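You operate a simulated robot arm through the tools that you are given. There is no shell and no other tool. Be economical: measure what you need, move in short steps, check, and stop when the job is done.

Carry out the task below with a simulated robot arm. There is one attempt and no reset: what you move stays moved.

Task
Make the mould tight: black seal in its groove, wedge home, both nuts tight.
Fine: the yellow wedge, the yellow and white wing nuts; the seal goes in before the nuts.

It is judged by the outcome, as a careful person would: the job done as asked, and still so three seconds after it is handed in. It fails if anything else is knocked over, pushed out of place, dropped, spilled or broken. A push-on lid holds only when it is set on centred and level and pressed home; a screw cap is set on level and turned clockwise until tight.

Robot
A 6-joint arm with a two-finger parallel gripper, fixed in place. Base frame: the origin is at the foot of the arm, x ahead of it, y to its left, z up. Lengths are in mm, angles in rad, forces in N, time in s.
Its first joint turns from -1.152 to 1.152 rad. Payload 2.9 kg.
Tool frame: the origin (TCP) lies between the finger pads and is the grasp point; the fingertips stand 30 mm ahead of it; z points along the fingers, y is the line along which they close. The gripper opens to 110 mm. The fingers are 20 mm wide and 10 mm thick; the gripper's body (48 by 112 mm) begins 55 mm behind the TCP.
Orientation is that of the tool frame in the base frame, as a unit quaternion [x, y, z, w]. With the fingers straight down and closing along the base's y, the tool's x points along the base's -x, its y along +y and its z along -z.

Tools
- The arm moves only by the tool nudge_tool. Its argument "moves" is a list of rows, each a list of 7 numbers: the turn, a rotation vector about the tool's x, y, z in rad, then the shift along the tool's x, y, z in mm, then the gripper command, from -1 (shut) to 1 (fully open), values between in proportion. In form: [[wx, wy, wz, tx, ty, tz, fingers], ...]. A call has 1 to 10 rows; each row shifts and turns the commanded pose from where the row before left it, along the tool's axes as they then stand. Rows are played at 5 a second. More than 50 mm and 0.15 rad between two rows, or a gripper value outside its range, and nothing of the call is played. A pose out of reach is approached as far as the arm can. The call stops where the force on the tool passes 90 N (or 10 N more than at its start, if that is more) or the arm is blocked; 0.2 s more then pass. The fingers move at their own pace (about 108 mm/s each) and stop on an object; they squeeze with about 41 N. The grip force told is the motor's: it shows also when the fingers shut on nothing. Time passes only in rows, and 0.2 s behind the last, so rows that do not move let the fingers close. The reply holds the time, the measured pose of the TCP, the force on the tool along the base axes, the opening and the grip force, in the units named above and with some noise, and new pictures: "show" is both (left out), scene, wrist or none.
- Cameras (640 x 400 px; columns grow to the right, rows downward): "scene" is fixed at [70.9, 425.8, 1385.4]; the picture's right is [-0.83, -0.56, 0.00], its down [-0.32, 0.48, -0.82] and it looks along [0.46, -0.68, -0.58] (base axes); focal length 286 px, centre (320, 200). "wrist" rides on the gripper at [-36, 0, -57] in the tool frame; the picture's right is [0.00, -1.00, 0.00], its down [0.97, 0.00, -0.24] and it looks along [0.24, 0.00, 0.97] (tool axes); focal length 218 px, centre (320, 200).
- probe_pixels(camera, pixels): for up to 12 pixels [column, row] of the newest picture of that camera ("zoom" is the newest enlarged one), the place [x, y, z] in the base frame of the surface seen there, good to about 2 mm. It takes no simulated time.
- zoom(camera, box): a new picture of the part [left, top, right, bottom] of that camera's present view, enlarged. It takes no simulated time.
- hand_in(): hands the job in; it is judged then, once.

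Go step by step. Measure first, check grasps and placings, and put right what went wrong. The budget is 80 turns and 170 pictures, counting those below and the enlarged ones. Unless the task says otherwise, let go and move clear before handing in, and close with one line.

The tools are called as name(argument=value, ...) on one line, values as JSON. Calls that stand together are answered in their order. nudge_tool: Moves the arm, as the interface text tells. Its arguments: {"type":"object","properties":{"moves":{"type":"array","items":{"type":"array","items":{"type":"number"}}},"show":{"type":"string","enum":["both","scene","wrist","none"]}},"required":["moves"]} The other tools are called the same way: probe_pixels (camera, pixels) gives the place of the surface under pixels of a picture; zoom (camera, box) takes an enlarged picture of a part of a camera's view; hand_in () hands the job in.

At the start:

```text
time: 0.0
position: [406.9, -7.2, 1216.3]
orientation: [0.0, 1.0, 0.001, 0.0]
force: [-0.4, -0.6, 0.0]
gripper_width: 109.8
grasp_force: 0.1
```

scene: 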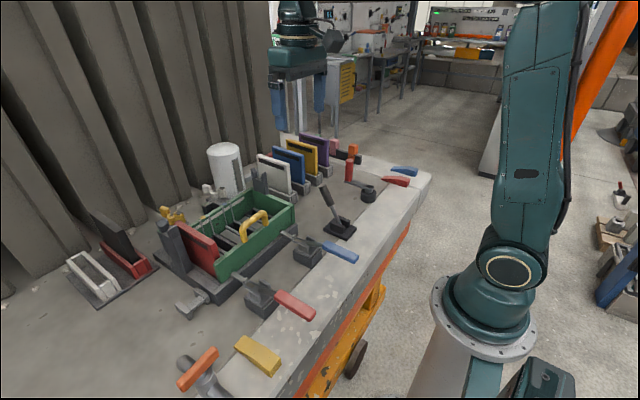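
wrist: 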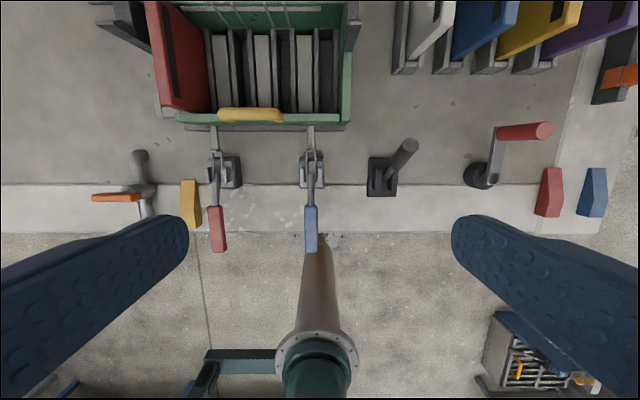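

The pictures show a green mould box with a red end plate around (200,250), with wedges on the front edge; I need enlarged views to identify the seal, wedge and nuts.

zoom(camera="scene", box=[140, 160, 320, 320])

zoom(camera="wrist", box=[80, 0, 380, 260])

zoom(camera="scene", box=[50, 180, 250, 320])

zoom(camera="scene", box=[240, 120, 440, 260])

```text
2.50 times, centred on (230, 240) of scene
```

zoom: 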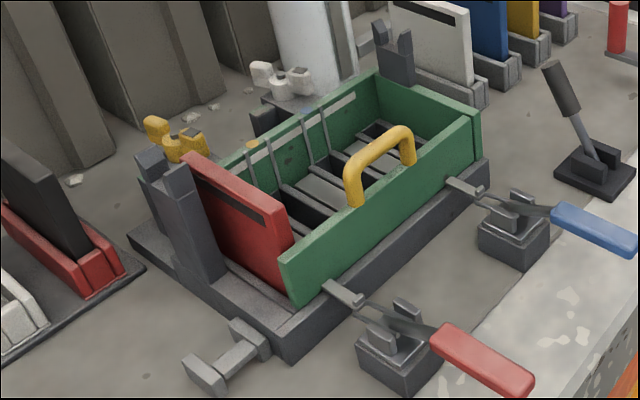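

```text
1.54 times, centred on (230, 130) of wrist
```

zoom: 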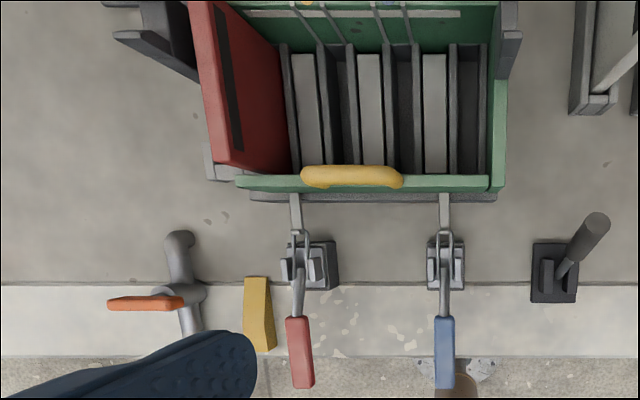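

```text
2.86 times, centred on (150, 250) of scene
```

zoom: 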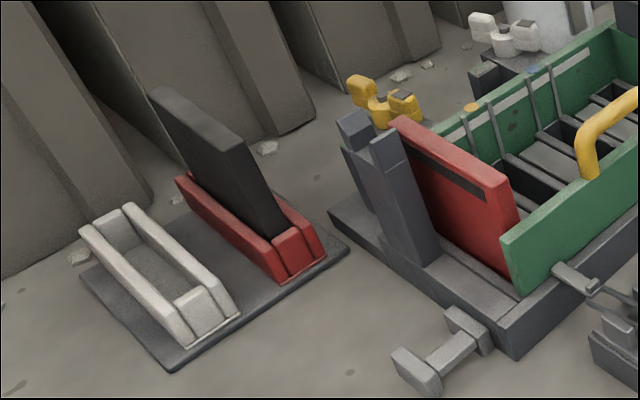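

```text
2.86 times, centred on (340, 190) of scene
```

zoom: 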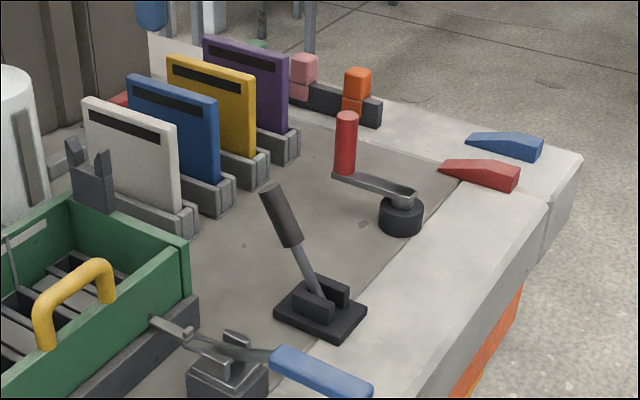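

I see a black plate-like piece in a red holder at (120,235), yellow and white wing nuts behind the box at (172,215) and (208,190), and a yellow wedge at (258,355). Probing these places.

probe_pixels(camera="scene", pixels=[[112, 222], [135, 258], [92, 275], [75, 262], [172, 216], [210, 190], [257, 355], [200, 245], [185, 305], [250, 225], [172, 245], [205, 290]])

probe_pixels(camera="wrist", pixels=[[190, 200], [190, 225], [185, 60], [165, 30], [175, 95], [250, 118], [345, 120], [345, 20], [110, 25], [140, 160], [280, 60], [216, 230]])

zoom(camera="scene", box=[150, 180, 240, 240])

zoom(camera="scene", box=[150, 290, 300, 400])

```text
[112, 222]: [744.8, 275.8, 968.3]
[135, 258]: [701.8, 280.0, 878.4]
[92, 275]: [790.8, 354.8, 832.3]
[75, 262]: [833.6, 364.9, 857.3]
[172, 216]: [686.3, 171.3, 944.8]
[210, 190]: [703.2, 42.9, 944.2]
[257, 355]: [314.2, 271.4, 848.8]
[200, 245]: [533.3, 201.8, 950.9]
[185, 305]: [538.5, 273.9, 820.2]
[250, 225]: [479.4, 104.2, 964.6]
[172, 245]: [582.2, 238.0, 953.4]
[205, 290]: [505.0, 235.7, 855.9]
```

```text
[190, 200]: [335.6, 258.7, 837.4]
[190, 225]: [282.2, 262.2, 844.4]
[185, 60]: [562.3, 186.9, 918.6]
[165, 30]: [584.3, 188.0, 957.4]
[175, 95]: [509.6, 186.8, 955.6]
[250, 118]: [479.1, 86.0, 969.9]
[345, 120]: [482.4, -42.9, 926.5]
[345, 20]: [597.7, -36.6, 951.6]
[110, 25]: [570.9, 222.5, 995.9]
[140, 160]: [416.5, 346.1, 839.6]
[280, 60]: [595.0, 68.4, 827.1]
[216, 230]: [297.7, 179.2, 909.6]
```

```text
6.67 times, centred on (195, 210) of scene
```

zoom: 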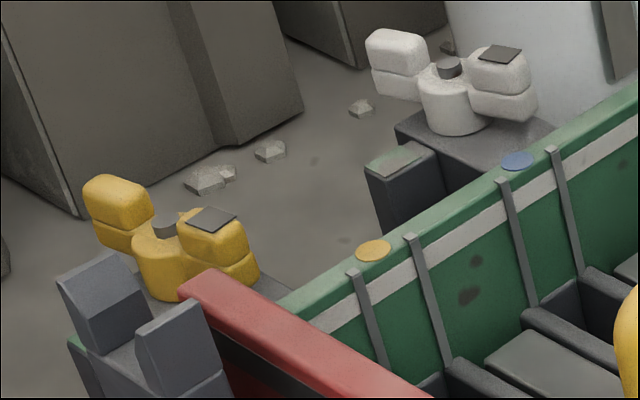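

```text
3.64 times, centred on (225, 345) of scene
```

zoom: 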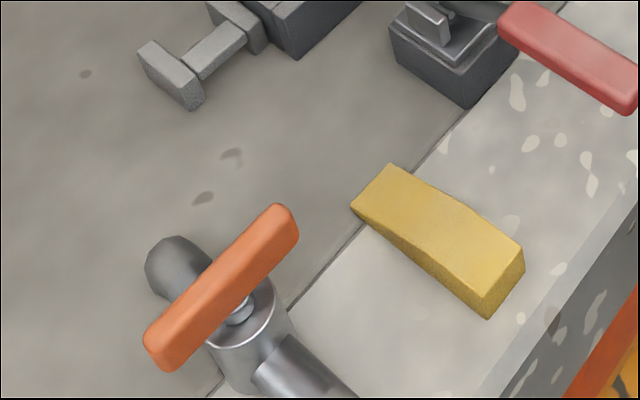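

The nuts sit near x≈690-700, z≈945, and the table is near z≈820. I'll move the wrist camera over the far-left part of the table for a better look.

nudge_tool(moves=[[0, 0, 0, -20, 40, 0, 1], [0, 0, 0, -20, 40, 0, 1], [0, 0, 0, -20, 40, 0, 1], [0, 0, 0, -20, 40, 0, 1], [0, 0, 0, -20, 40, 0, 1], [0, 0, 0, 0, 0, 0, 1]])

```text
time: 1.4
position: [509.1, 193.8, 1216.0]
orientation: [0.0, 1.0, 0.0, 0.0]
force: [-0.5, 0.0, 0.4]
gripper_width: 110.1
grasp_force: 0.1
```

scene: 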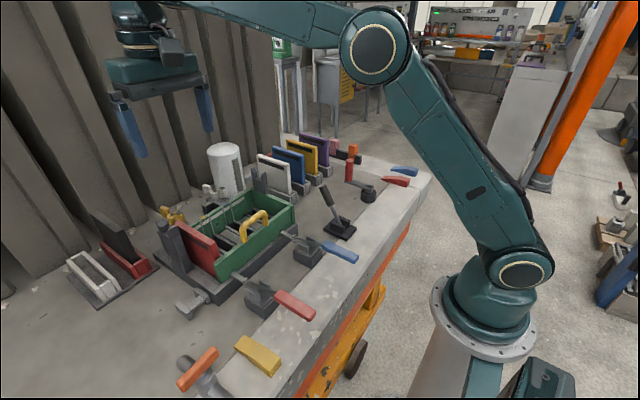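
wrist: 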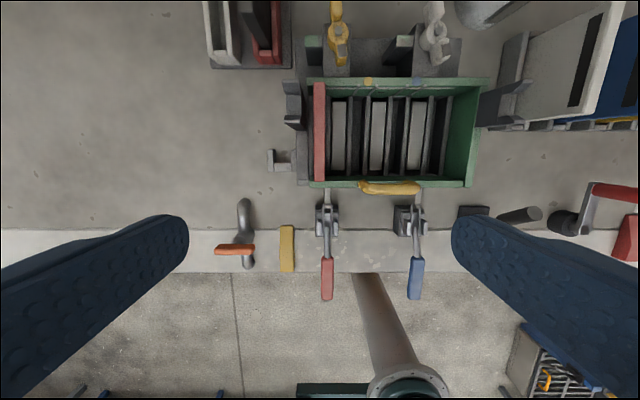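

zoom(camera="wrist", box=[190, 0, 350, 100])

zoom(camera="wrist", box=[260, 50, 500, 200])

zoom(camera="wrist", box=[280, 0, 480, 110])

```text
4.00 times, centred on (270, 50) of wrist
```

zoom: 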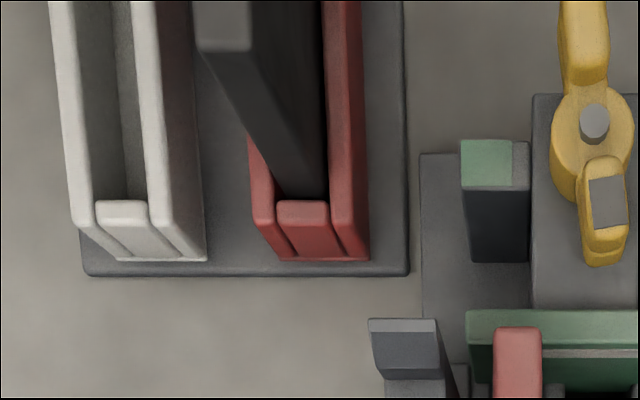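

```text
2.67 times, centred on (380, 125) of wrist
```

zoom: 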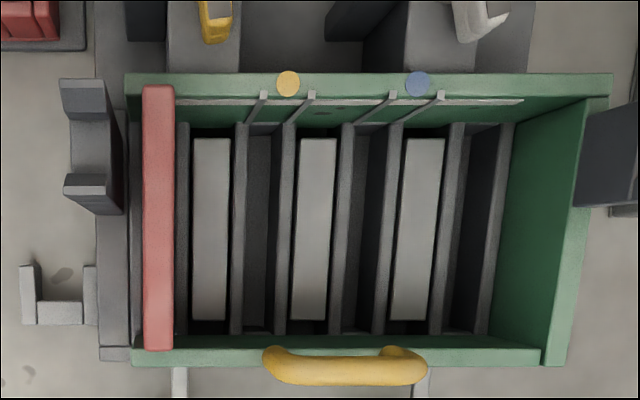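

```text
3.20 times, centred on (380, 55) of wrist
```

zoom: 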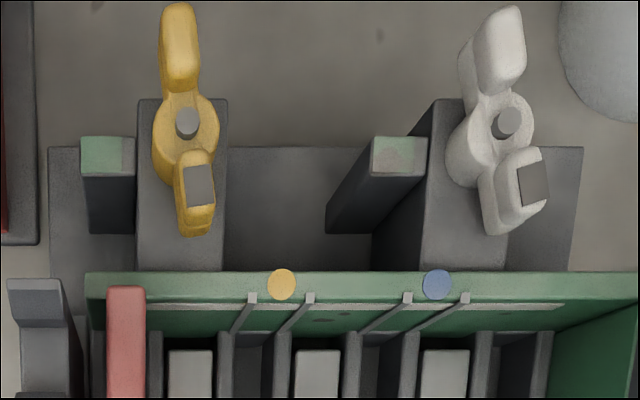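

The marked wings point toward the box and green-topped posts stand beside them. I still need to find the black seal and its groove, so I'll probe the candidates and look at the right side.

probe_pixels(camera="wrist", pixels=[[270, 40], [245, 5], [215, 40], [220, 65], [260, 50], [338, 45], [338, 30], [317, 42], [403, 42], [293, 90], [293, 122], [320, 130]])

nudge_tool(moves=[[0, 0, 0, 0, -50, 0, 1], [0, 0, 0, 0, -50, 0, 1], [0, 0, 0, 0, -50, 0, 1], [0, 0, 0, 0, -50, 0, 1], [0, 0, 0, 0, -50, 0, 1], [0, 0, 0, 0, -50, 0, 1], [0, 0, 0, 0, -50, 0, 1], [0, 0, 0, 0, 0, 0, 1]])

```text
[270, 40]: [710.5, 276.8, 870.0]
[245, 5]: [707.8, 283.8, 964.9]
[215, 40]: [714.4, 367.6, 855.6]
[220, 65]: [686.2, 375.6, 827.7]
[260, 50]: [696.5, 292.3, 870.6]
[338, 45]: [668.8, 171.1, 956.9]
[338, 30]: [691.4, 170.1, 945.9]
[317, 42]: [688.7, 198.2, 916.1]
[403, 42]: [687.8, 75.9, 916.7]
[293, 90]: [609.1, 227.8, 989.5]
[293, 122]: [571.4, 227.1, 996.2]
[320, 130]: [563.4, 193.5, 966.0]
```

```text
time: 3.2
position: [507.0, -156.4, 1216.6]
orientation: [0.0, 1.0, 0.0, 0.001]
force: [0.1, 0.2, 0.0]
gripper_width: 110.0
grasp_force: 0.1
```

scene: 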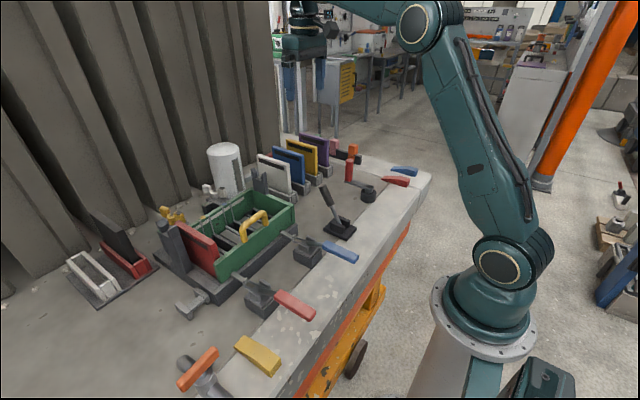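
wrist: 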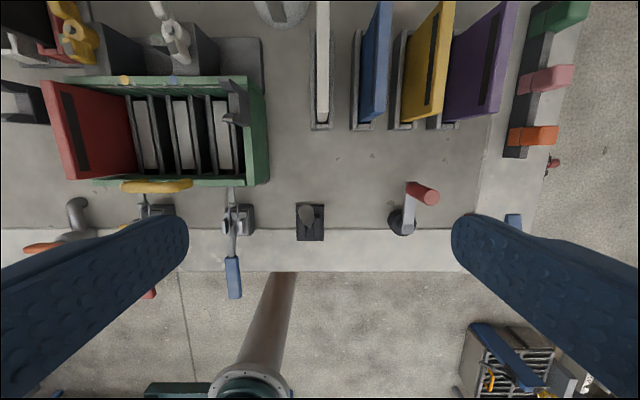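

The right side holds only plates, wedges and knobs, so no seal there. I'll fly back left and further out for a close look at the red/white holders and the left end of the box.

nudge_tool(moves=[[0, 0, 0, -15, 50, 0, 1], [0, 0, 0, -15, 50, 0, 1], [0, 0, 0, -15, 50, 0, 1], [0, 0, 0, -15, 50, 0, 1], [0, 0, 0, -15, 50, 0, 1], [0, 0, 0, -15, 50, 0, 1], [0, 0, 0, -15, 50, 0, 1], [0, 0, 0, -15, 50, 0, 1], [0, 0, 0, -15, 10, 0, 1], [0, 0, 0, 0, 0, 0, 1]])

```text
refused: row 1 steps farther than a row can; nothing moved
```

nudge_tool(moves=[[0, 0, 0, -15, 47, 0, 1], [0, 0, 0, -15, 47, 0, 1], [0, 0, 0, -15, 47, 0, 1], [0, 0, 0, -15, 47, 0, 1], [0, 0, 0, -15, 47, 0, 1], [0, 0, 0, -15, 47, 0, 1], [0, 0, 0, -15, 47, 0, 1], [0, 0, 0, -15, 47, 0, 1], [0, 0, 0, -15, 30, 0, 1], [0, 0, 0, 0, 0, 0, 1]])

```text
time: 5.4
position: [568.8, 189.1, 1184.7]
orientation: [0.001, 1.0, 0.001, 0.0]
force: [0.3, 0.1, -0.3]
gripper_width: 109.9
grasp_force: 0.0
out of reach, approached as far as the arm can: row 5, 6, 7, 8, 9
```

scene: 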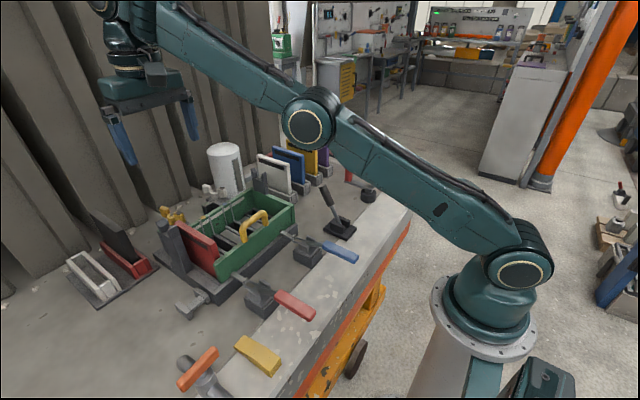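
wrist: 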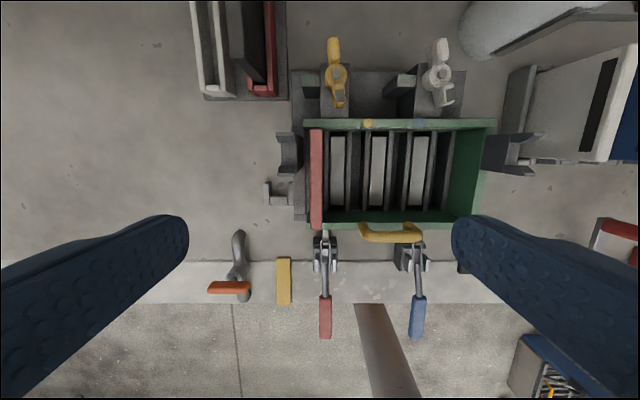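

The arm's reach with tool down ends near x≈570 at this height. I'll tilt the tool outward to see the far holder and nuts better.

nudge_tool(moves=[[0, -0.14, 0, 0, 0, 0, 1], [0, -0.14, 0, 0, 0, 0, 1], [0, -0.14, 0, 0, 0, 0, 1], [0, -0.14, 0, 0, 0, 0, 1], [0, -0.14, 0, 0, 0, 0, 1], [0, 0, 0, 0, 0, 0, 1]])

zoom(camera="wrist", box=[160, 0, 500, 240])

```text
time: 6.8
position: [598.2, 203.3, 1216.4]
orientation: [0.001, 0.964, -0.008, 0.264]
force: [-0.5, 0.0, -0.6]
gripper_width: 110.1
grasp_force: 0.1
out of reach, approached as far as the arm can: row 2, 4, 5
```

scene: 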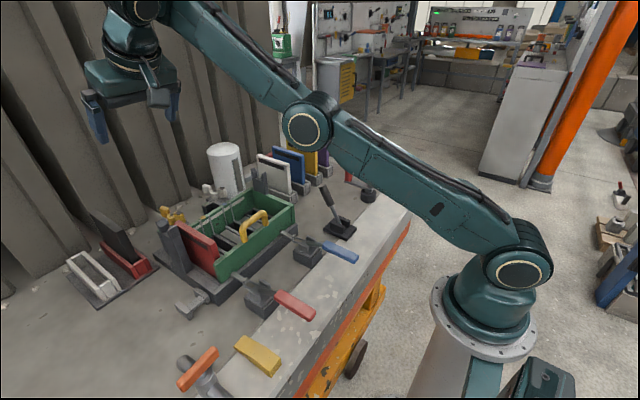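
wrist: 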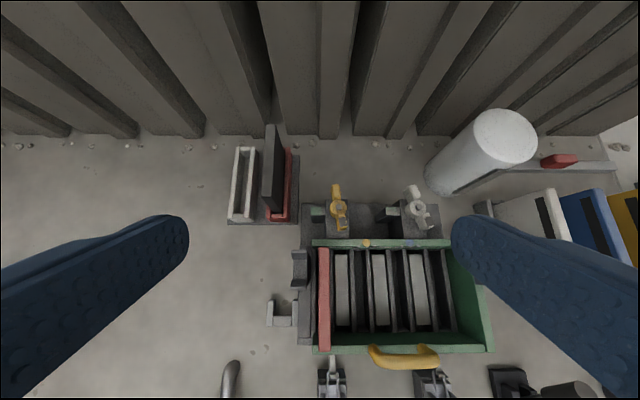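

```text
1.67 times, centred on (330, 120) of wrist
```

zoom: 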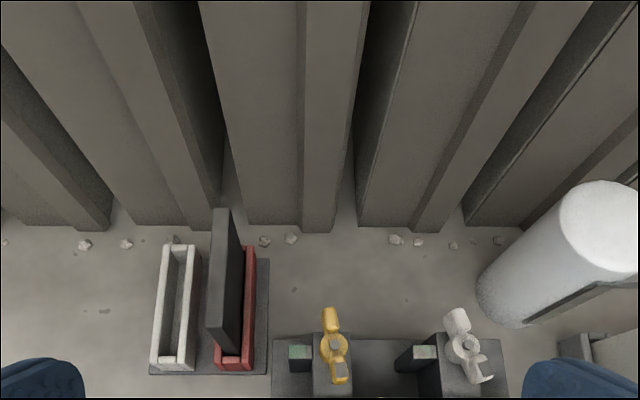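

zoom(camera="wrist", box=[210, 110, 310, 240])

zoom(camera="wrist", box=[420, 90, 640, 230])

zoom(camera="wrist", box=[250, 170, 500, 370])

probe_pixels(camera="wrist", pixels=[[270, 130], [271, 185], [278, 195], [275, 212], [287, 180], [245, 150], [300, 255], [299, 283], [307, 270], [560, 160], [270, 315], [290, 315]])

```text
3.08 times, centred on (260, 175) of wrist
```

zoom: 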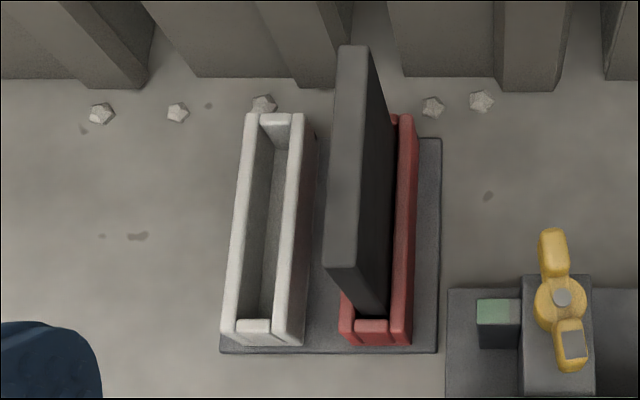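

```text
2.86 times, centred on (530, 160) of wrist
```

zoom: 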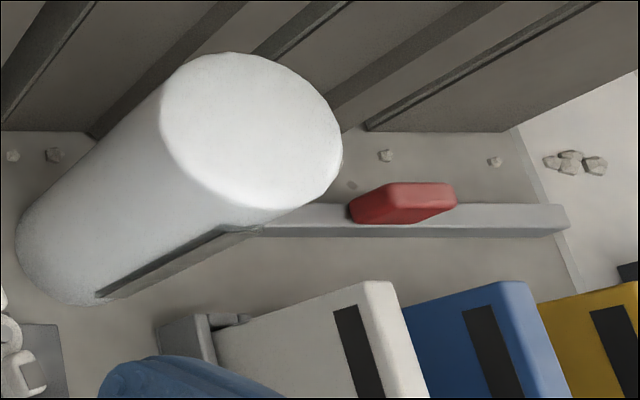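

```text
2.00 times, centred on (375, 270) of wrist
```

zoom: 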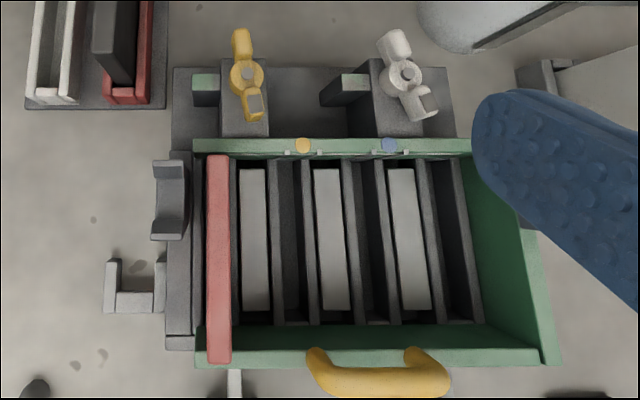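

```text
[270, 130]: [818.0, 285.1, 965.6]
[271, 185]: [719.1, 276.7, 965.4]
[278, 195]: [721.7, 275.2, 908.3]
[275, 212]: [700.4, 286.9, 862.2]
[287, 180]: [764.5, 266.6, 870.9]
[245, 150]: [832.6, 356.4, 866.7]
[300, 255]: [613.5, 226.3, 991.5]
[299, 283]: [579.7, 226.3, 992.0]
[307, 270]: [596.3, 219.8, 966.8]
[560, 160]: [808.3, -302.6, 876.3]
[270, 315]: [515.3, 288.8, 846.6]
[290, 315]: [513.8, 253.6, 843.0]
```

The black slab spans x≈705–825, y≈280, z up to 966. I need a close look at the box's left end and slots to find its groove and the wedge seat, so I'll return the tool upright and come in lower.

nudge_tool(moves=[[0, 0.14, 0, 20, 0, 0, 1], [0, 0.14, 0, 20, 0, 0, 1], [0, 0.14, 0, 20, 0, 0, 1], [0, 0.115, 0, 20, 0, 0, 1], [0, 0, 0, 0, 0, 40, 1], [0, 0, 0, 0, 0, 40, 1], [0, 0, 0, 0, 0, 40, 1], [0, 0, 0, 0, 0, 0, 1]])

zoom(camera="wrist", box=[220, 60, 540, 280])

```text
time: 8.6
position: [535.1, 207.3, 1078.2]
orientation: [0.002, 1.0, -0.007, -0.003]
force: [-0.4, 0.4, 0.1]
gripper_width: 110.0
grasp_force: 0.1
out of reach, approached as far as the arm can: row 7
```

scene: 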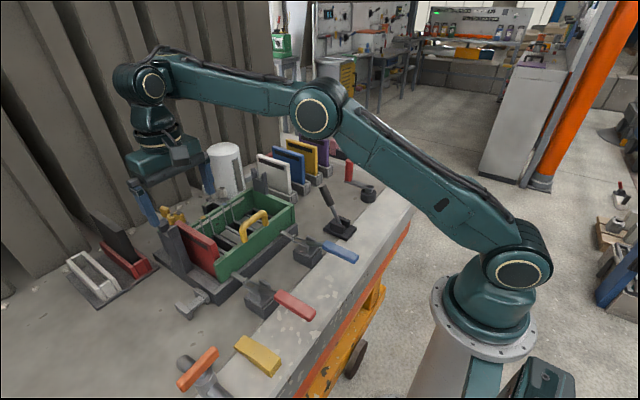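
wrist: 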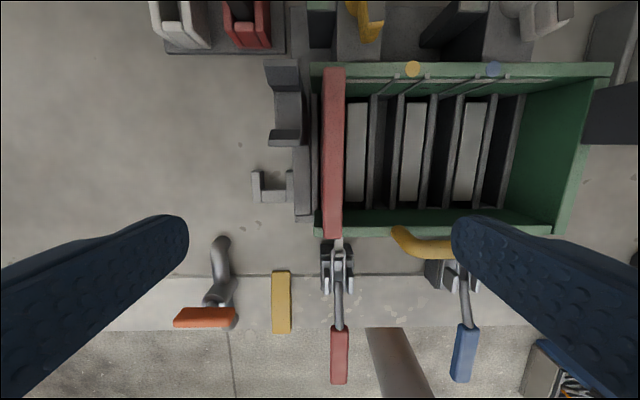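

```text
1.82 times, centred on (380, 170) of wrist
```

zoom: 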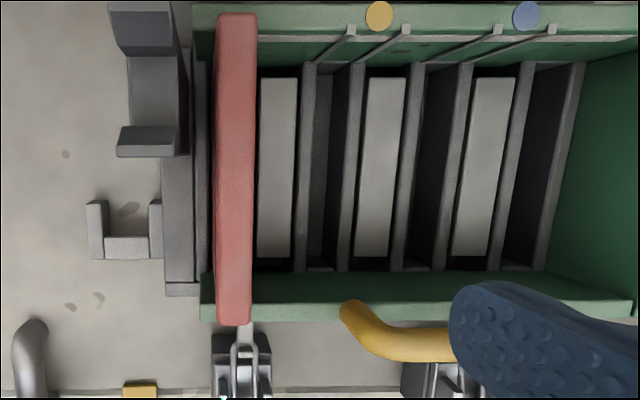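

I'll probe bracket, ledge, red plate and slot geometry around pixels (285,100)–(520,150).

probe_pixels(camera="wrist", pixels=[[286, 70], [286, 105], [285, 140], [303, 180], [314, 150], [334, 150], [316, 222], [325, 90], [357, 150], [383, 150], [377, 150], [392, 150]])

probe_pixels(camera="wrist", pixels=[[400, 150], [413, 150], [428, 150], [445, 150], [452, 150], [468, 150], [484, 150], [500, 150], [413, 69], [493, 69], [514, 150], [560, 150]])

zoom(camera="scene", box=[150, 200, 240, 320])

zoom(camera="wrist", box=[250, 40, 350, 250])

```text
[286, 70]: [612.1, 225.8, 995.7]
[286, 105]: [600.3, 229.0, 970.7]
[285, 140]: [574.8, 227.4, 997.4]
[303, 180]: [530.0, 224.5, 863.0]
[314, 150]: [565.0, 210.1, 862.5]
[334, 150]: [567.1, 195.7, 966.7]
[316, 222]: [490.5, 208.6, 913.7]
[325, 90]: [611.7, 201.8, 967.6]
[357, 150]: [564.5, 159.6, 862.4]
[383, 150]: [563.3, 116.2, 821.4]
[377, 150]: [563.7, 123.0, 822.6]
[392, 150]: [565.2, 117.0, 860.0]
```

```text
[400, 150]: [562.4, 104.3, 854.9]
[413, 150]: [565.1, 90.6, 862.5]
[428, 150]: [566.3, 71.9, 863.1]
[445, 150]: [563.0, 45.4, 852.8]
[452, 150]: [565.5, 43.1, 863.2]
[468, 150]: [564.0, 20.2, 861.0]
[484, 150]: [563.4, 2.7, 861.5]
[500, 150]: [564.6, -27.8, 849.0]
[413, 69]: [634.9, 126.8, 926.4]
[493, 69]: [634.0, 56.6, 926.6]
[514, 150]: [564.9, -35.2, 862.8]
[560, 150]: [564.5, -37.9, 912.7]
```

```text
3.33 times, centred on (195, 260) of scene
```

zoom: 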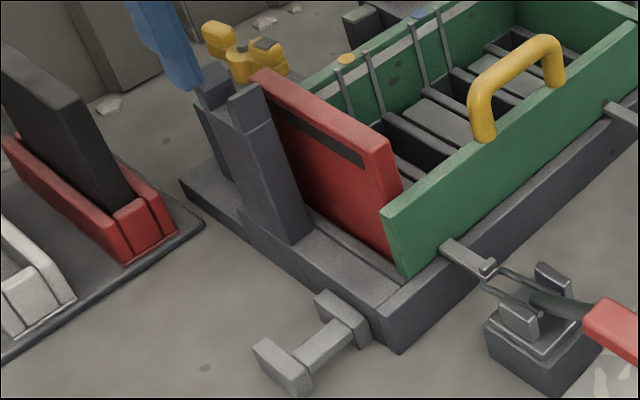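

```text
1.90 times, centred on (300, 145) of wrist
```

zoom: 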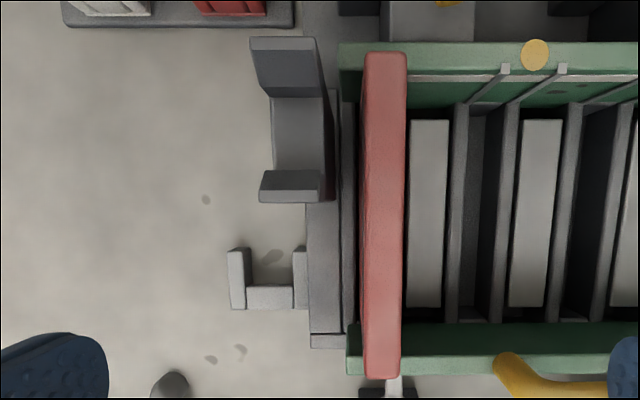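

Box grooves lie at y≈197 (red plate), 127 (yellow dot), 57 (blue dot) and −13. I'll zoom for more detail on the black slab, the rim and the rest of the table before deciding.

zoom(camera="scene", box=[60, 200, 160, 310])

zoom(camera="scene", box=[200, 160, 310, 250])

zoom(camera="scene", box=[310, 120, 430, 200])

zoom(camera="wrist", box=[480, 40, 640, 160])

```text
3.64 times, centred on (110, 255) of scene
```

zoom: 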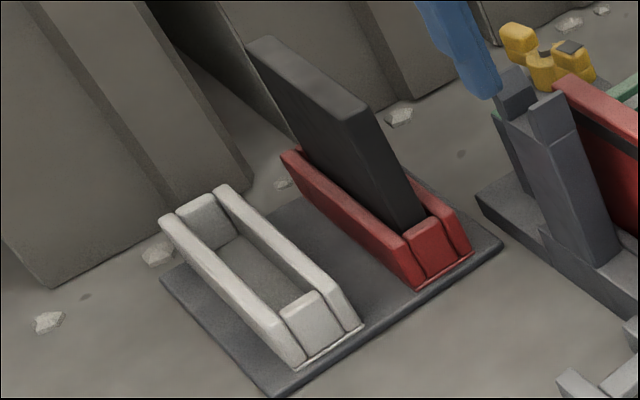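

```text
4.44 times, centred on (255, 205) of scene
```

zoom: 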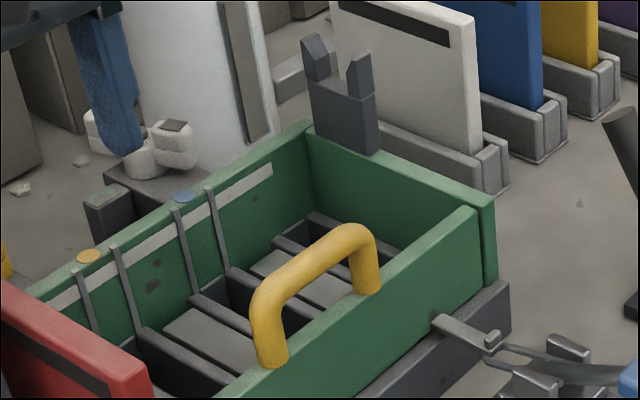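

```text
5.00 times, centred on (370, 160) of scene
```

zoom: 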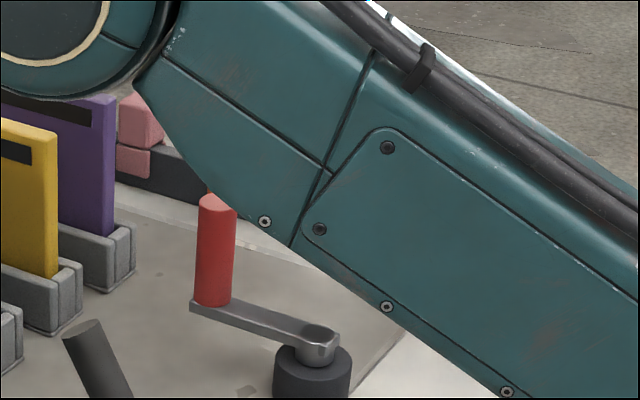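

```text
3.33 times, centred on (560, 100) of wrist
```

zoom: 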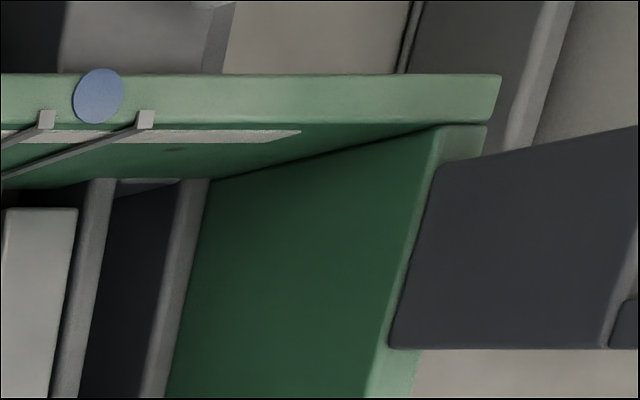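

The black slab (≈120 × 136 × 18) matches the box grooves; the yellow and blue grooves are marked for other plates, leaving the unmarked groove at y≈−17. I'll tilt the tool outward and move toward the slab to test reach and see it closely.

nudge_tool(moves=[[0, -0.14, 0, 0, 12, -5, 1], [0, -0.14, 0, 0, 12, -5, 1], [0, -0.14, 0, 0, 12, -5, 1], [0, -0.14, 0, 0, 12, -5, 1], [0, -0.14, 0, 0, 12, -5, 1], [0, -0.14, 0, 0, 12, -5, 1], [0, -0.1, 0, 0, 2, 0, 1], [0, 0, 0, 0, 0, 0, 1]])

```text
time: 10.4
position: [557.9, 288.9, 1214.0]
orientation: [0.003, 0.962, -0.017, 0.272]
force: [0.6, 0.3, 0.9]
gripper_width: 109.9
grasp_force: 0.0
out of reach, approached as far as the arm can: row 1, 2, 3, 4, 5, 6, 7
```

scene: 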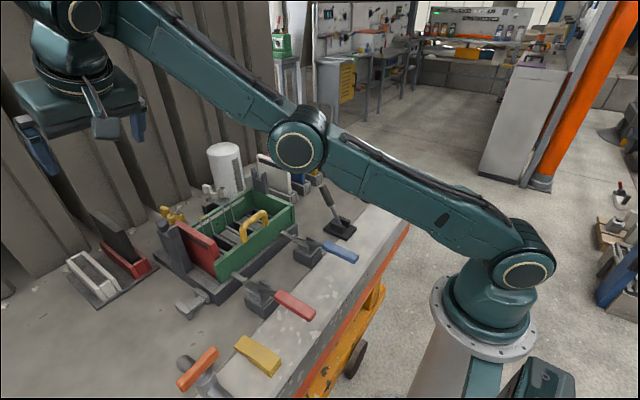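
wrist: 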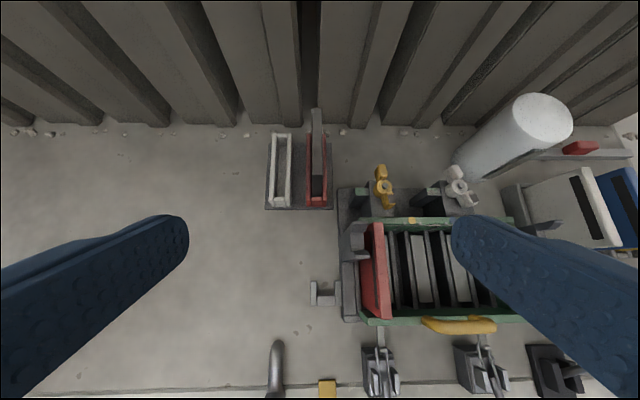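

The tilt drove the arm up to z=1214, so some joint limit binds. I'll probe the arm's joints to understand its geometry.

probe_pixels(camera="scene", pixels=[[525, 270], [297, 148], [78, 12], [72, 55], [480, 330], [75, 95], [110, 225], [125, 232], [100, 212], [260, 225]])

probe_pixels(camera="wrist", pixels=[[316, 115], [316, 160], [318, 190], [316, 178], [310, 200], [279, 170], [384, 188], [459, 188], [352, 200], [425, 200], [300, 300], [240, 260]])

zoom(camera="wrist", box=[250, 90, 350, 220])

```text
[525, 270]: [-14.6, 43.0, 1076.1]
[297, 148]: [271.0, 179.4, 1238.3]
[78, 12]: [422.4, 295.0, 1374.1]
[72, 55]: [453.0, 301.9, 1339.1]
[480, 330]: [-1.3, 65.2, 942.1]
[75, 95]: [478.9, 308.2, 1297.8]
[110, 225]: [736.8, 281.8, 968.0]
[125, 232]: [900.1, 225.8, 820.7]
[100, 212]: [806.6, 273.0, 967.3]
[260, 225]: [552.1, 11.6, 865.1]
```

```text
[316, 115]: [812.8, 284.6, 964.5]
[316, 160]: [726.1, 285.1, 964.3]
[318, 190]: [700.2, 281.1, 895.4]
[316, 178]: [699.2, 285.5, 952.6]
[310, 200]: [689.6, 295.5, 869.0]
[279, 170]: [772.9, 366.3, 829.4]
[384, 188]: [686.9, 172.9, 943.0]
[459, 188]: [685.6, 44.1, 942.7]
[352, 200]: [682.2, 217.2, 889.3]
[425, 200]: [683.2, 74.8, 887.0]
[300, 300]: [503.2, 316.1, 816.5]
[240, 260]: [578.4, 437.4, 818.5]
```

```text
3.08 times, centred on (300, 155) of wrist
```

zoom: 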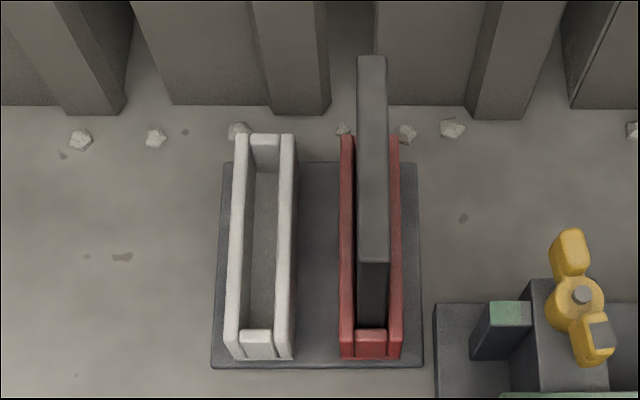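

The slab is upright at x 700–815, y≈284, about 16 thick, and the arm is almost fully stretched. I'll come in and down, then try tilting progressively to learn the real reach at working height.

nudge_tool(moves=[[0, 0, 0, 31.5, -20, 19.7, 1], [0, 0, 0, 31.5, -20, 19.7, 1], [0, 0, 0, 31.5, -20, 19.7, 1], [0, 0, 0, 31.5, -20, 19.7, 1], [0, 0, 0, 31.5, -20, 19.7, 1], [0, 0, 0, 31.5, -20, 19.7, 1], [0, -0.14, 0, 0, 0, 0, 1], [0, -0.14, 0, 0, 0, 0, 1], [0, 0, 0, 0, 0, 0, 1]])

```text
time: 12.4
position: [558.8, 288.3, 1212.9]
orientation: [0.002, 0.962, -0.017, 0.272]
force: [-0.2, -0.2, 0.6]
gripper_width: 110.0
grasp_force: 0.0
out of reach, approached as far as the arm can: row 1, 2, 3, 4, 5, 6, 7, 8
```

scene: 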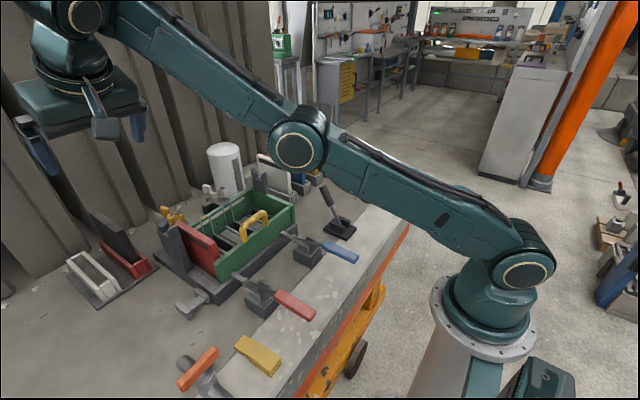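
wrist: 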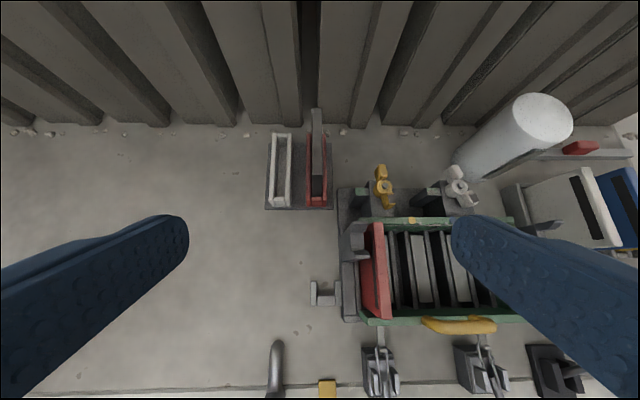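

The arm didn't move at all; either the commanded pose accumulated or the solver is stuck at a limit. I'll test by turning back upright in steps.

nudge_tool(moves=[[0, 0.14, 0, 0, 0, 0, 1], [0, 0.14, 0, 0, 0, 0, 1], [0, 0.14, 0, 0, 0, 0, 1], [0, 0.14, 0, 0, 0, 0, 1], [0, 0, 0, 0, 0, 0, 1]], show="none")

```text
time: 13.6
position: [511.2, 278.6, 1179.4]
orientation: [0.007, 1.0, -0.014, -0.005]
force: [0.0, 0.0, 0.6]
gripper_width: 110.0
grasp_force: 0.0
out of reach, approached as far as the arm can: row 2, 3, 4
```

The command resets to the reached pose each call. Now upright; I'll move inward and down.

nudge_tool(moves=[[0, 0, 0, 40, 0, 0, 1], [0, 0, 0, 40, 0, 0, 1], [0, 0, 0, 40, 0, 0, 1], [0, 0, 0, 0, -20, 40, 1], [0, 0, 0, 0, -20, 40, 1], [0, 0, 0, 0, -20, 40, 1], [0, 0, 0, 0, -20, 30, 1], [0, 0, 0, 0, 0, 0, 1]], show="none")

```text
time: 15.4
position: [468.4, 244.2, 1132.5]
orientation: [0.007, 1.0, -0.016, -0.005]
force: [-0.1, -0.3, -0.6]
gripper_width: 110.1
grasp_force: 0.1
out of reach, approached as far as the arm can: row 4, 5, 6, 7
```

nudge_tool(moves=[[0, 0, 0, 50, 0, 0, 1], [0, 0, 0, 50, 0, 0, 1], [0, 0, 0, 50, 0, 0, 1], [0, 0, 0, 0, 0, 40, 1], [0, 0, 0, 0, 0, 40, 1], [0, 0, 0, 0, 0, 40, 1], [0, 0, 0, 0, 0, 0, 1]], show="scene")

```text
time: 17.0
position: [404.5, 309.9, 1149.8]
orientation: [0.007, 1.0, -0.016, -0.005]
force: [-0.3, 0.8, 0.1]
gripper_width: 109.9
grasp_force: 0.0
out of reach, approached as far as the arm can: row 1, 2, 3, 4, 5, 6
```

scene: 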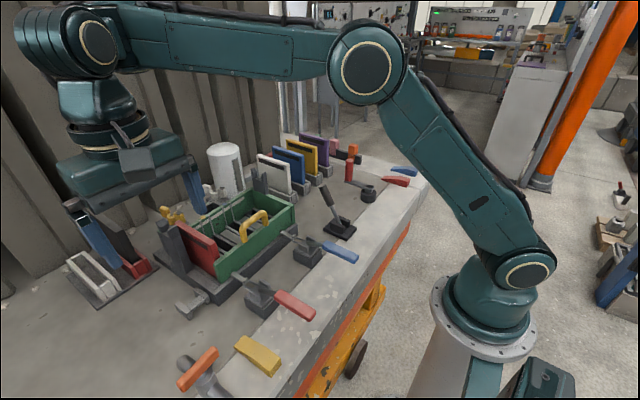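

The arm drifted sideways, so a joint limit seems to bind in this region. I'll go back to the starting area and test descending there.

nudge_tool(moves=[[0, 0, 0, 0, -40, -10, 1], [0, 0, 0, 0, -40, -10, 1], [0, 0, 0, 0, -40, -10, 1], [0, 0, 0, 0, -40, -10, 1], [0, 0, 0, 0, -40, -10, 1], [0, 0, 0, 0, -40, -10, 1], [0, 0, 0, 0, -40, 0, 1], [0, 0, 0, 0, 0, 0, 1]], show="none")

nudge_tool(moves=[[0, 0, 0, 0, 0, 40, 1], [0, 0, 0, 0, 0, 40, 1], [0, 0, 0, 0, 0, 40, 1], [0, 0, 0, 0, 0, 0, 1]], show="scene")

```text
time: 18.8
position: [409.0, 34.8, 1228.0]
orientation: [0.007, 1.0, -0.016, -0.004]
force: [0.7, 0.1, 0.6]
gripper_width: 109.7
grasp_force: 0.0
out of reach, approached as far as the arm can: row 1, 2
```

```text
time: 19.8
position: [427.7, 64.8, 1195.7]
orientation: [0.009, 0.999, 0.028, -0.03]
force: [0.1, 0.7, 0.2]
gripper_width: 110.2
grasp_force: 0.1
out of reach, approached as far as the arm can: row 1, 2, 3
```

scene: 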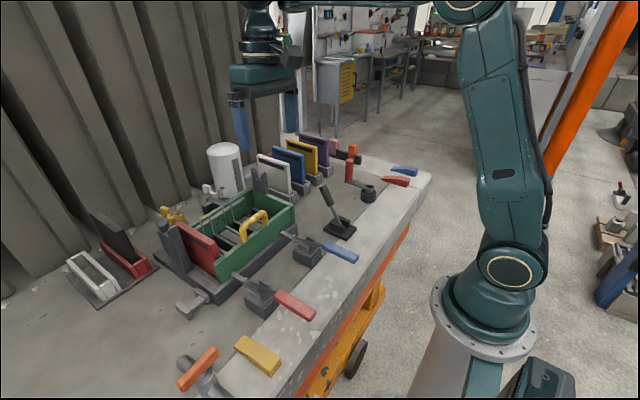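

Descent is blocked with forearm level and tool down, which suggests a wrist joint limit. I'll test whether leaning the tool inward lets it go lower.

nudge_tool(moves=[[0, 0.14, 0, 0, 0, 0, 1], [0, 0.14, 0, 0, 0, 0, 1], [0, 0, 0, 0, 0, 30, 1], [0, 0, 0, 0, 0, 30, 1], [0, 0, 0, 0, 0, 0, 1]], show="scene")

```text
time: 21.0
position: [433.2, 46.6, 1146.8]
orientation: [0.005, 0.994, -0.009, -0.112]
force: [-0.4, -0.1, -0.2]
gripper_width: 110.1
grasp_force: 0.0
out of reach, approached as far as the arm can: row 1, 2, 4
```

scene: 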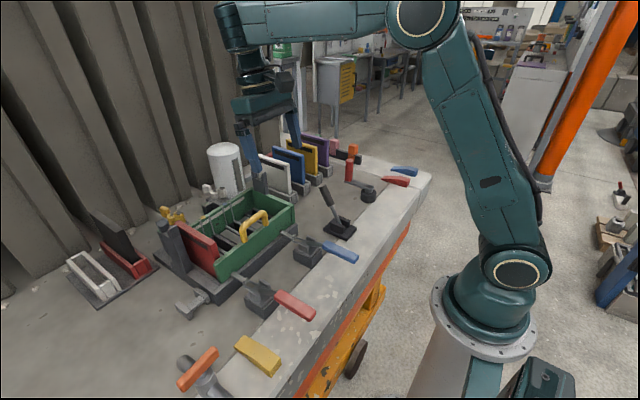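

zoom(camera="scene", box=[200, 0, 480, 170])

probe_pixels(camera="scene", pixels=[[517, 273], [423, 15], [380, 18], [300, 22], [245, 25], [228, 25], [250, 60], [260, 105], [245, 140]])

```text
2.29 times, centred on (340, 85) of scene
```

zoom: 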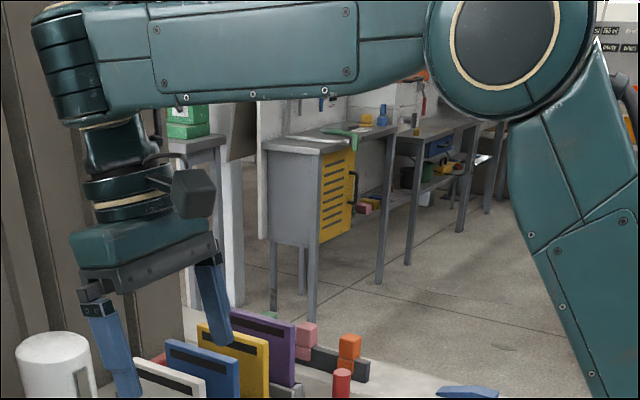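

```text
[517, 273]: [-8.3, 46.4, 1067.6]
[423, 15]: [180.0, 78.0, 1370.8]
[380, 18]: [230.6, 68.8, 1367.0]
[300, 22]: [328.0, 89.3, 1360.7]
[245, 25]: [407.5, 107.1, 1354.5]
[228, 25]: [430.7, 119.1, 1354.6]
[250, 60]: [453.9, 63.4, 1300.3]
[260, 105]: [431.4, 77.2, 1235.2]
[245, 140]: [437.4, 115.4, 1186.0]
```

Geometry: elbow at (180,·,1371), forearm ≈302 long and level, so the wrist bend seems unable to go below ~90°. I'll test whether a yawed tool changes this: go up/out, yaw, then descend.

nudge_tool(moves=[[0, -0.14, 0, 0, 0, -40, 1], [0, -0.09, 0, 0, 0, -40, 1], [0, 0, 0.15, -10, 0, 0, 1], [0, 0, 0.15, -10, 0, 0, 1], [0, 0, 0.15, 0, 0, 0, 1], [0, 0, 0.15, 0, 0, 0, 1], [0, 0, 0.15, 0, 0, 0, 1], [0, 0, 0.15, 0, 0, 0, 1], [0, 0, 0.15, 0, 0, 0, 1], [0, 0, 0, 0, 0, 0, 1]], show="none")

nudge_tool(moves=[[0, 0, 0.15, 0, 0, 0, 1], [0, 0, 0.15, 0, 0, 0, 1], [0, 0, 0.15, 0, 0, 0, 1], [0, 0, 0, 0, 0, 40, 1], [0, 0, 0, 0, 0, 40, 1], [0, 0, 0, 0, 0, 40, 1], [0, 0, 0, 0, 0, 0, 1]], show="scene")

```text
time: 23.2
position: [446.6, 61.2, 1217.8]
orientation: [0.505, 0.863, -0.007, 0.009]
force: [0.1, 0.4, 0.4]
gripper_width: 110.0
grasp_force: 0.0
out of reach, approached as far as the arm can: row 2, 3, 4
```

```text
time: 24.8
position: [446.4, 59.3, 1097.6]
orientation: [0.685, 0.729, -0.005, 0.01]
force: [-0.8, 0.1, 0.9]
gripper_width: 110.1
grasp_force: 0.1
```

scene: 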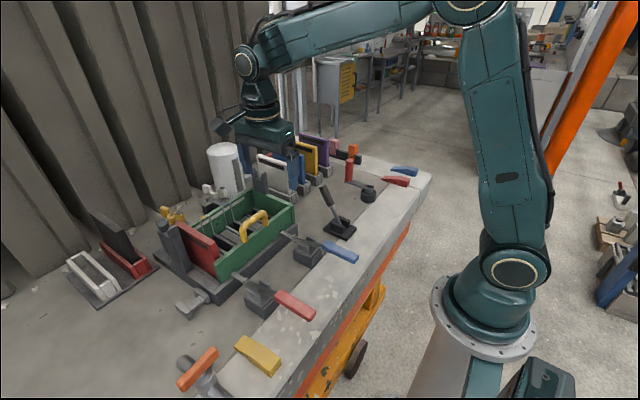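

Turning the tool about its axis freed the arm: it descended straight to z=1098. So the original yaw was at a joint limit; I'll continue to a full half-turn (camera on the robot side, looking outward).

nudge_tool(moves=[[0, 0, 0.15, 0, 0, 0, 1], [0, 0, 0.15, 0, 0, 0, 1], [0, 0, 0.15, 0, 0, 0, 1], [0, 0, 0.15, 0, 0, 0, 1], [0, 0, 0.15, 0, 0, 0, 1], [0, 0, 0.15, 0, 0, 0, 1], [0, 0, 0.15, 0, 0, 0, 1], [0, 0, 0.15, 0, 0, 0, 1], [0, 0, 0.15, 0, 0, 0, 1], [0, 0, 0.15, 0, 0, 0, 1]], show="none")

nudge_tool(moves=[[0, 0, 0.13, 0, 0, 0, 1], [0, 0, 0, 40, 0, 0, 1], [0, 0, 0, 40, 0, 0, 1], [0, 0, 0, 0, 0, 0, 1]])

```text
time: 27.0
position: [453.5, 42.9, 1106.3]
orientation: [0.997, 0.073, 0.002, 0.023]
force: [0.5, 0.7, 0.1]
gripper_width: 109.8
grasp_force: 0.0
out of reach, approached as far as the arm can: row 10
```

```text
time: 28.0
position: [551.4, 15.9, 1134.2]
orientation: [1.0, 0.002, 0.004, 0.012]
force: [0.4, 0.0, -0.3]
gripper_width: 109.9
grasp_force: 0.1
out of reach, approached as far as the arm can: row 1, 2
```

scene: 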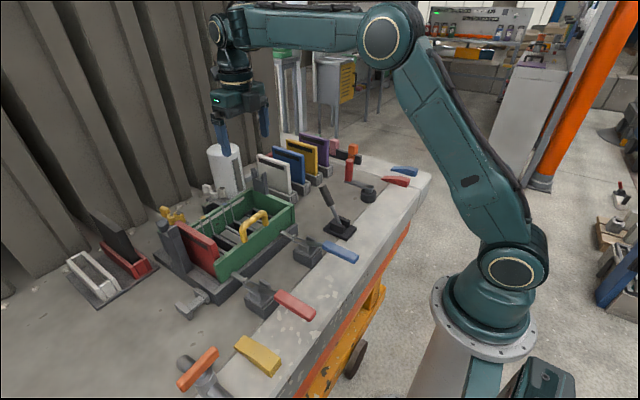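
wrist: 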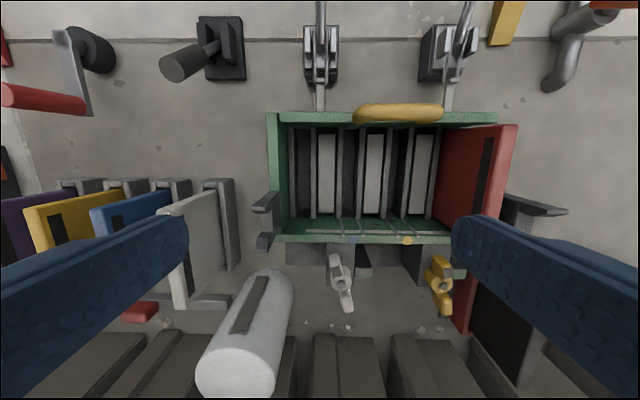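

At exactly a half-turn it hits the limit again, so usable yaw lies between. I'll yaw back toward the starting side and then visit the yellow wedge at (312,270) for a close look.

nudge_tool(moves=[[0, 0, -0.15, -10, 0, 0, 1], [0, 0, -0.15, -10, 0, 0, 1], [0, 0, -0.15, -10, 0, 0, 1], [0, 0, -0.15, -10, 0, 0, 1], [0, 0, -0.15, 0, 0, 0, 1], [0, 0, -0.15, 0, 0, 0, 1], [0, 0, -0.15, 0, 0, 0, 1], [0, 0, -0.15, 0, 0, 0, 1], [0, 0, -0.15, 0, 0, 0, 1], [0, 0, -0.15, 0, 0, 0, 1]], show="none")

nudge_tool(moves=[[0, 0, -0.07, 40, 20, 0, 1], [0, 0, 0, 40, 20, 0, 1], [0, 0, 0, 40, 20, 0, 1], [0, 0, 0, 40, 20, 0, 1], [0, 0, 0, 30, 20, 0, 1], [0, 0, 0, 0, 40, 20, 1], [0, 0, 0, 0, 40, 20, 1], [0, 0, 0, 0, 0, 30, 1], [0, 0, 0, 0, 0, 0, 1]])

```text
time: 30.2
position: [512.4, 7.3, 1134.4]
orientation: [0.729, 0.684, -0.005, 0.01]
force: [-0.4, -0.4, 0.0]
gripper_width: 110.0
grasp_force: 0.1
```

```text
time: 32.2
position: [609.8, 207.6, 1052.7]
orientation: [0.706, 0.709, -0.006, 0.011]
force: [0.3, -0.1, -1.1]
gripper_width: 109.9
grasp_force: 0.0
out of reach, approached as far as the arm can: row 3, 5, 6, 7
```

scene: 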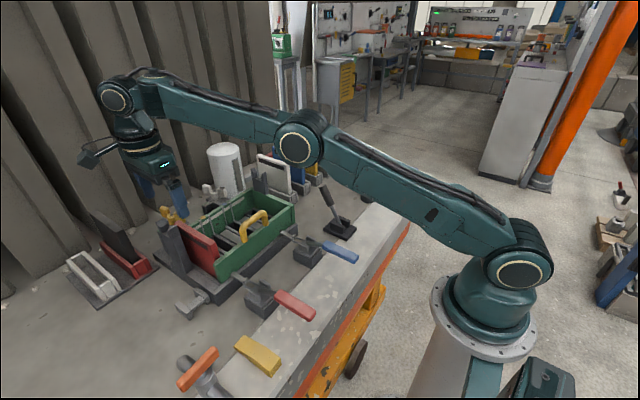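
wrist: 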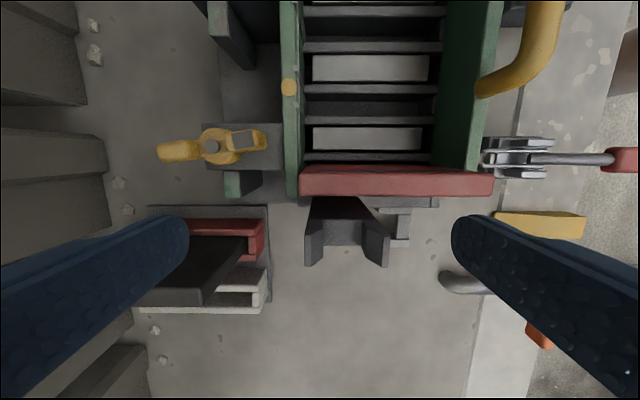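

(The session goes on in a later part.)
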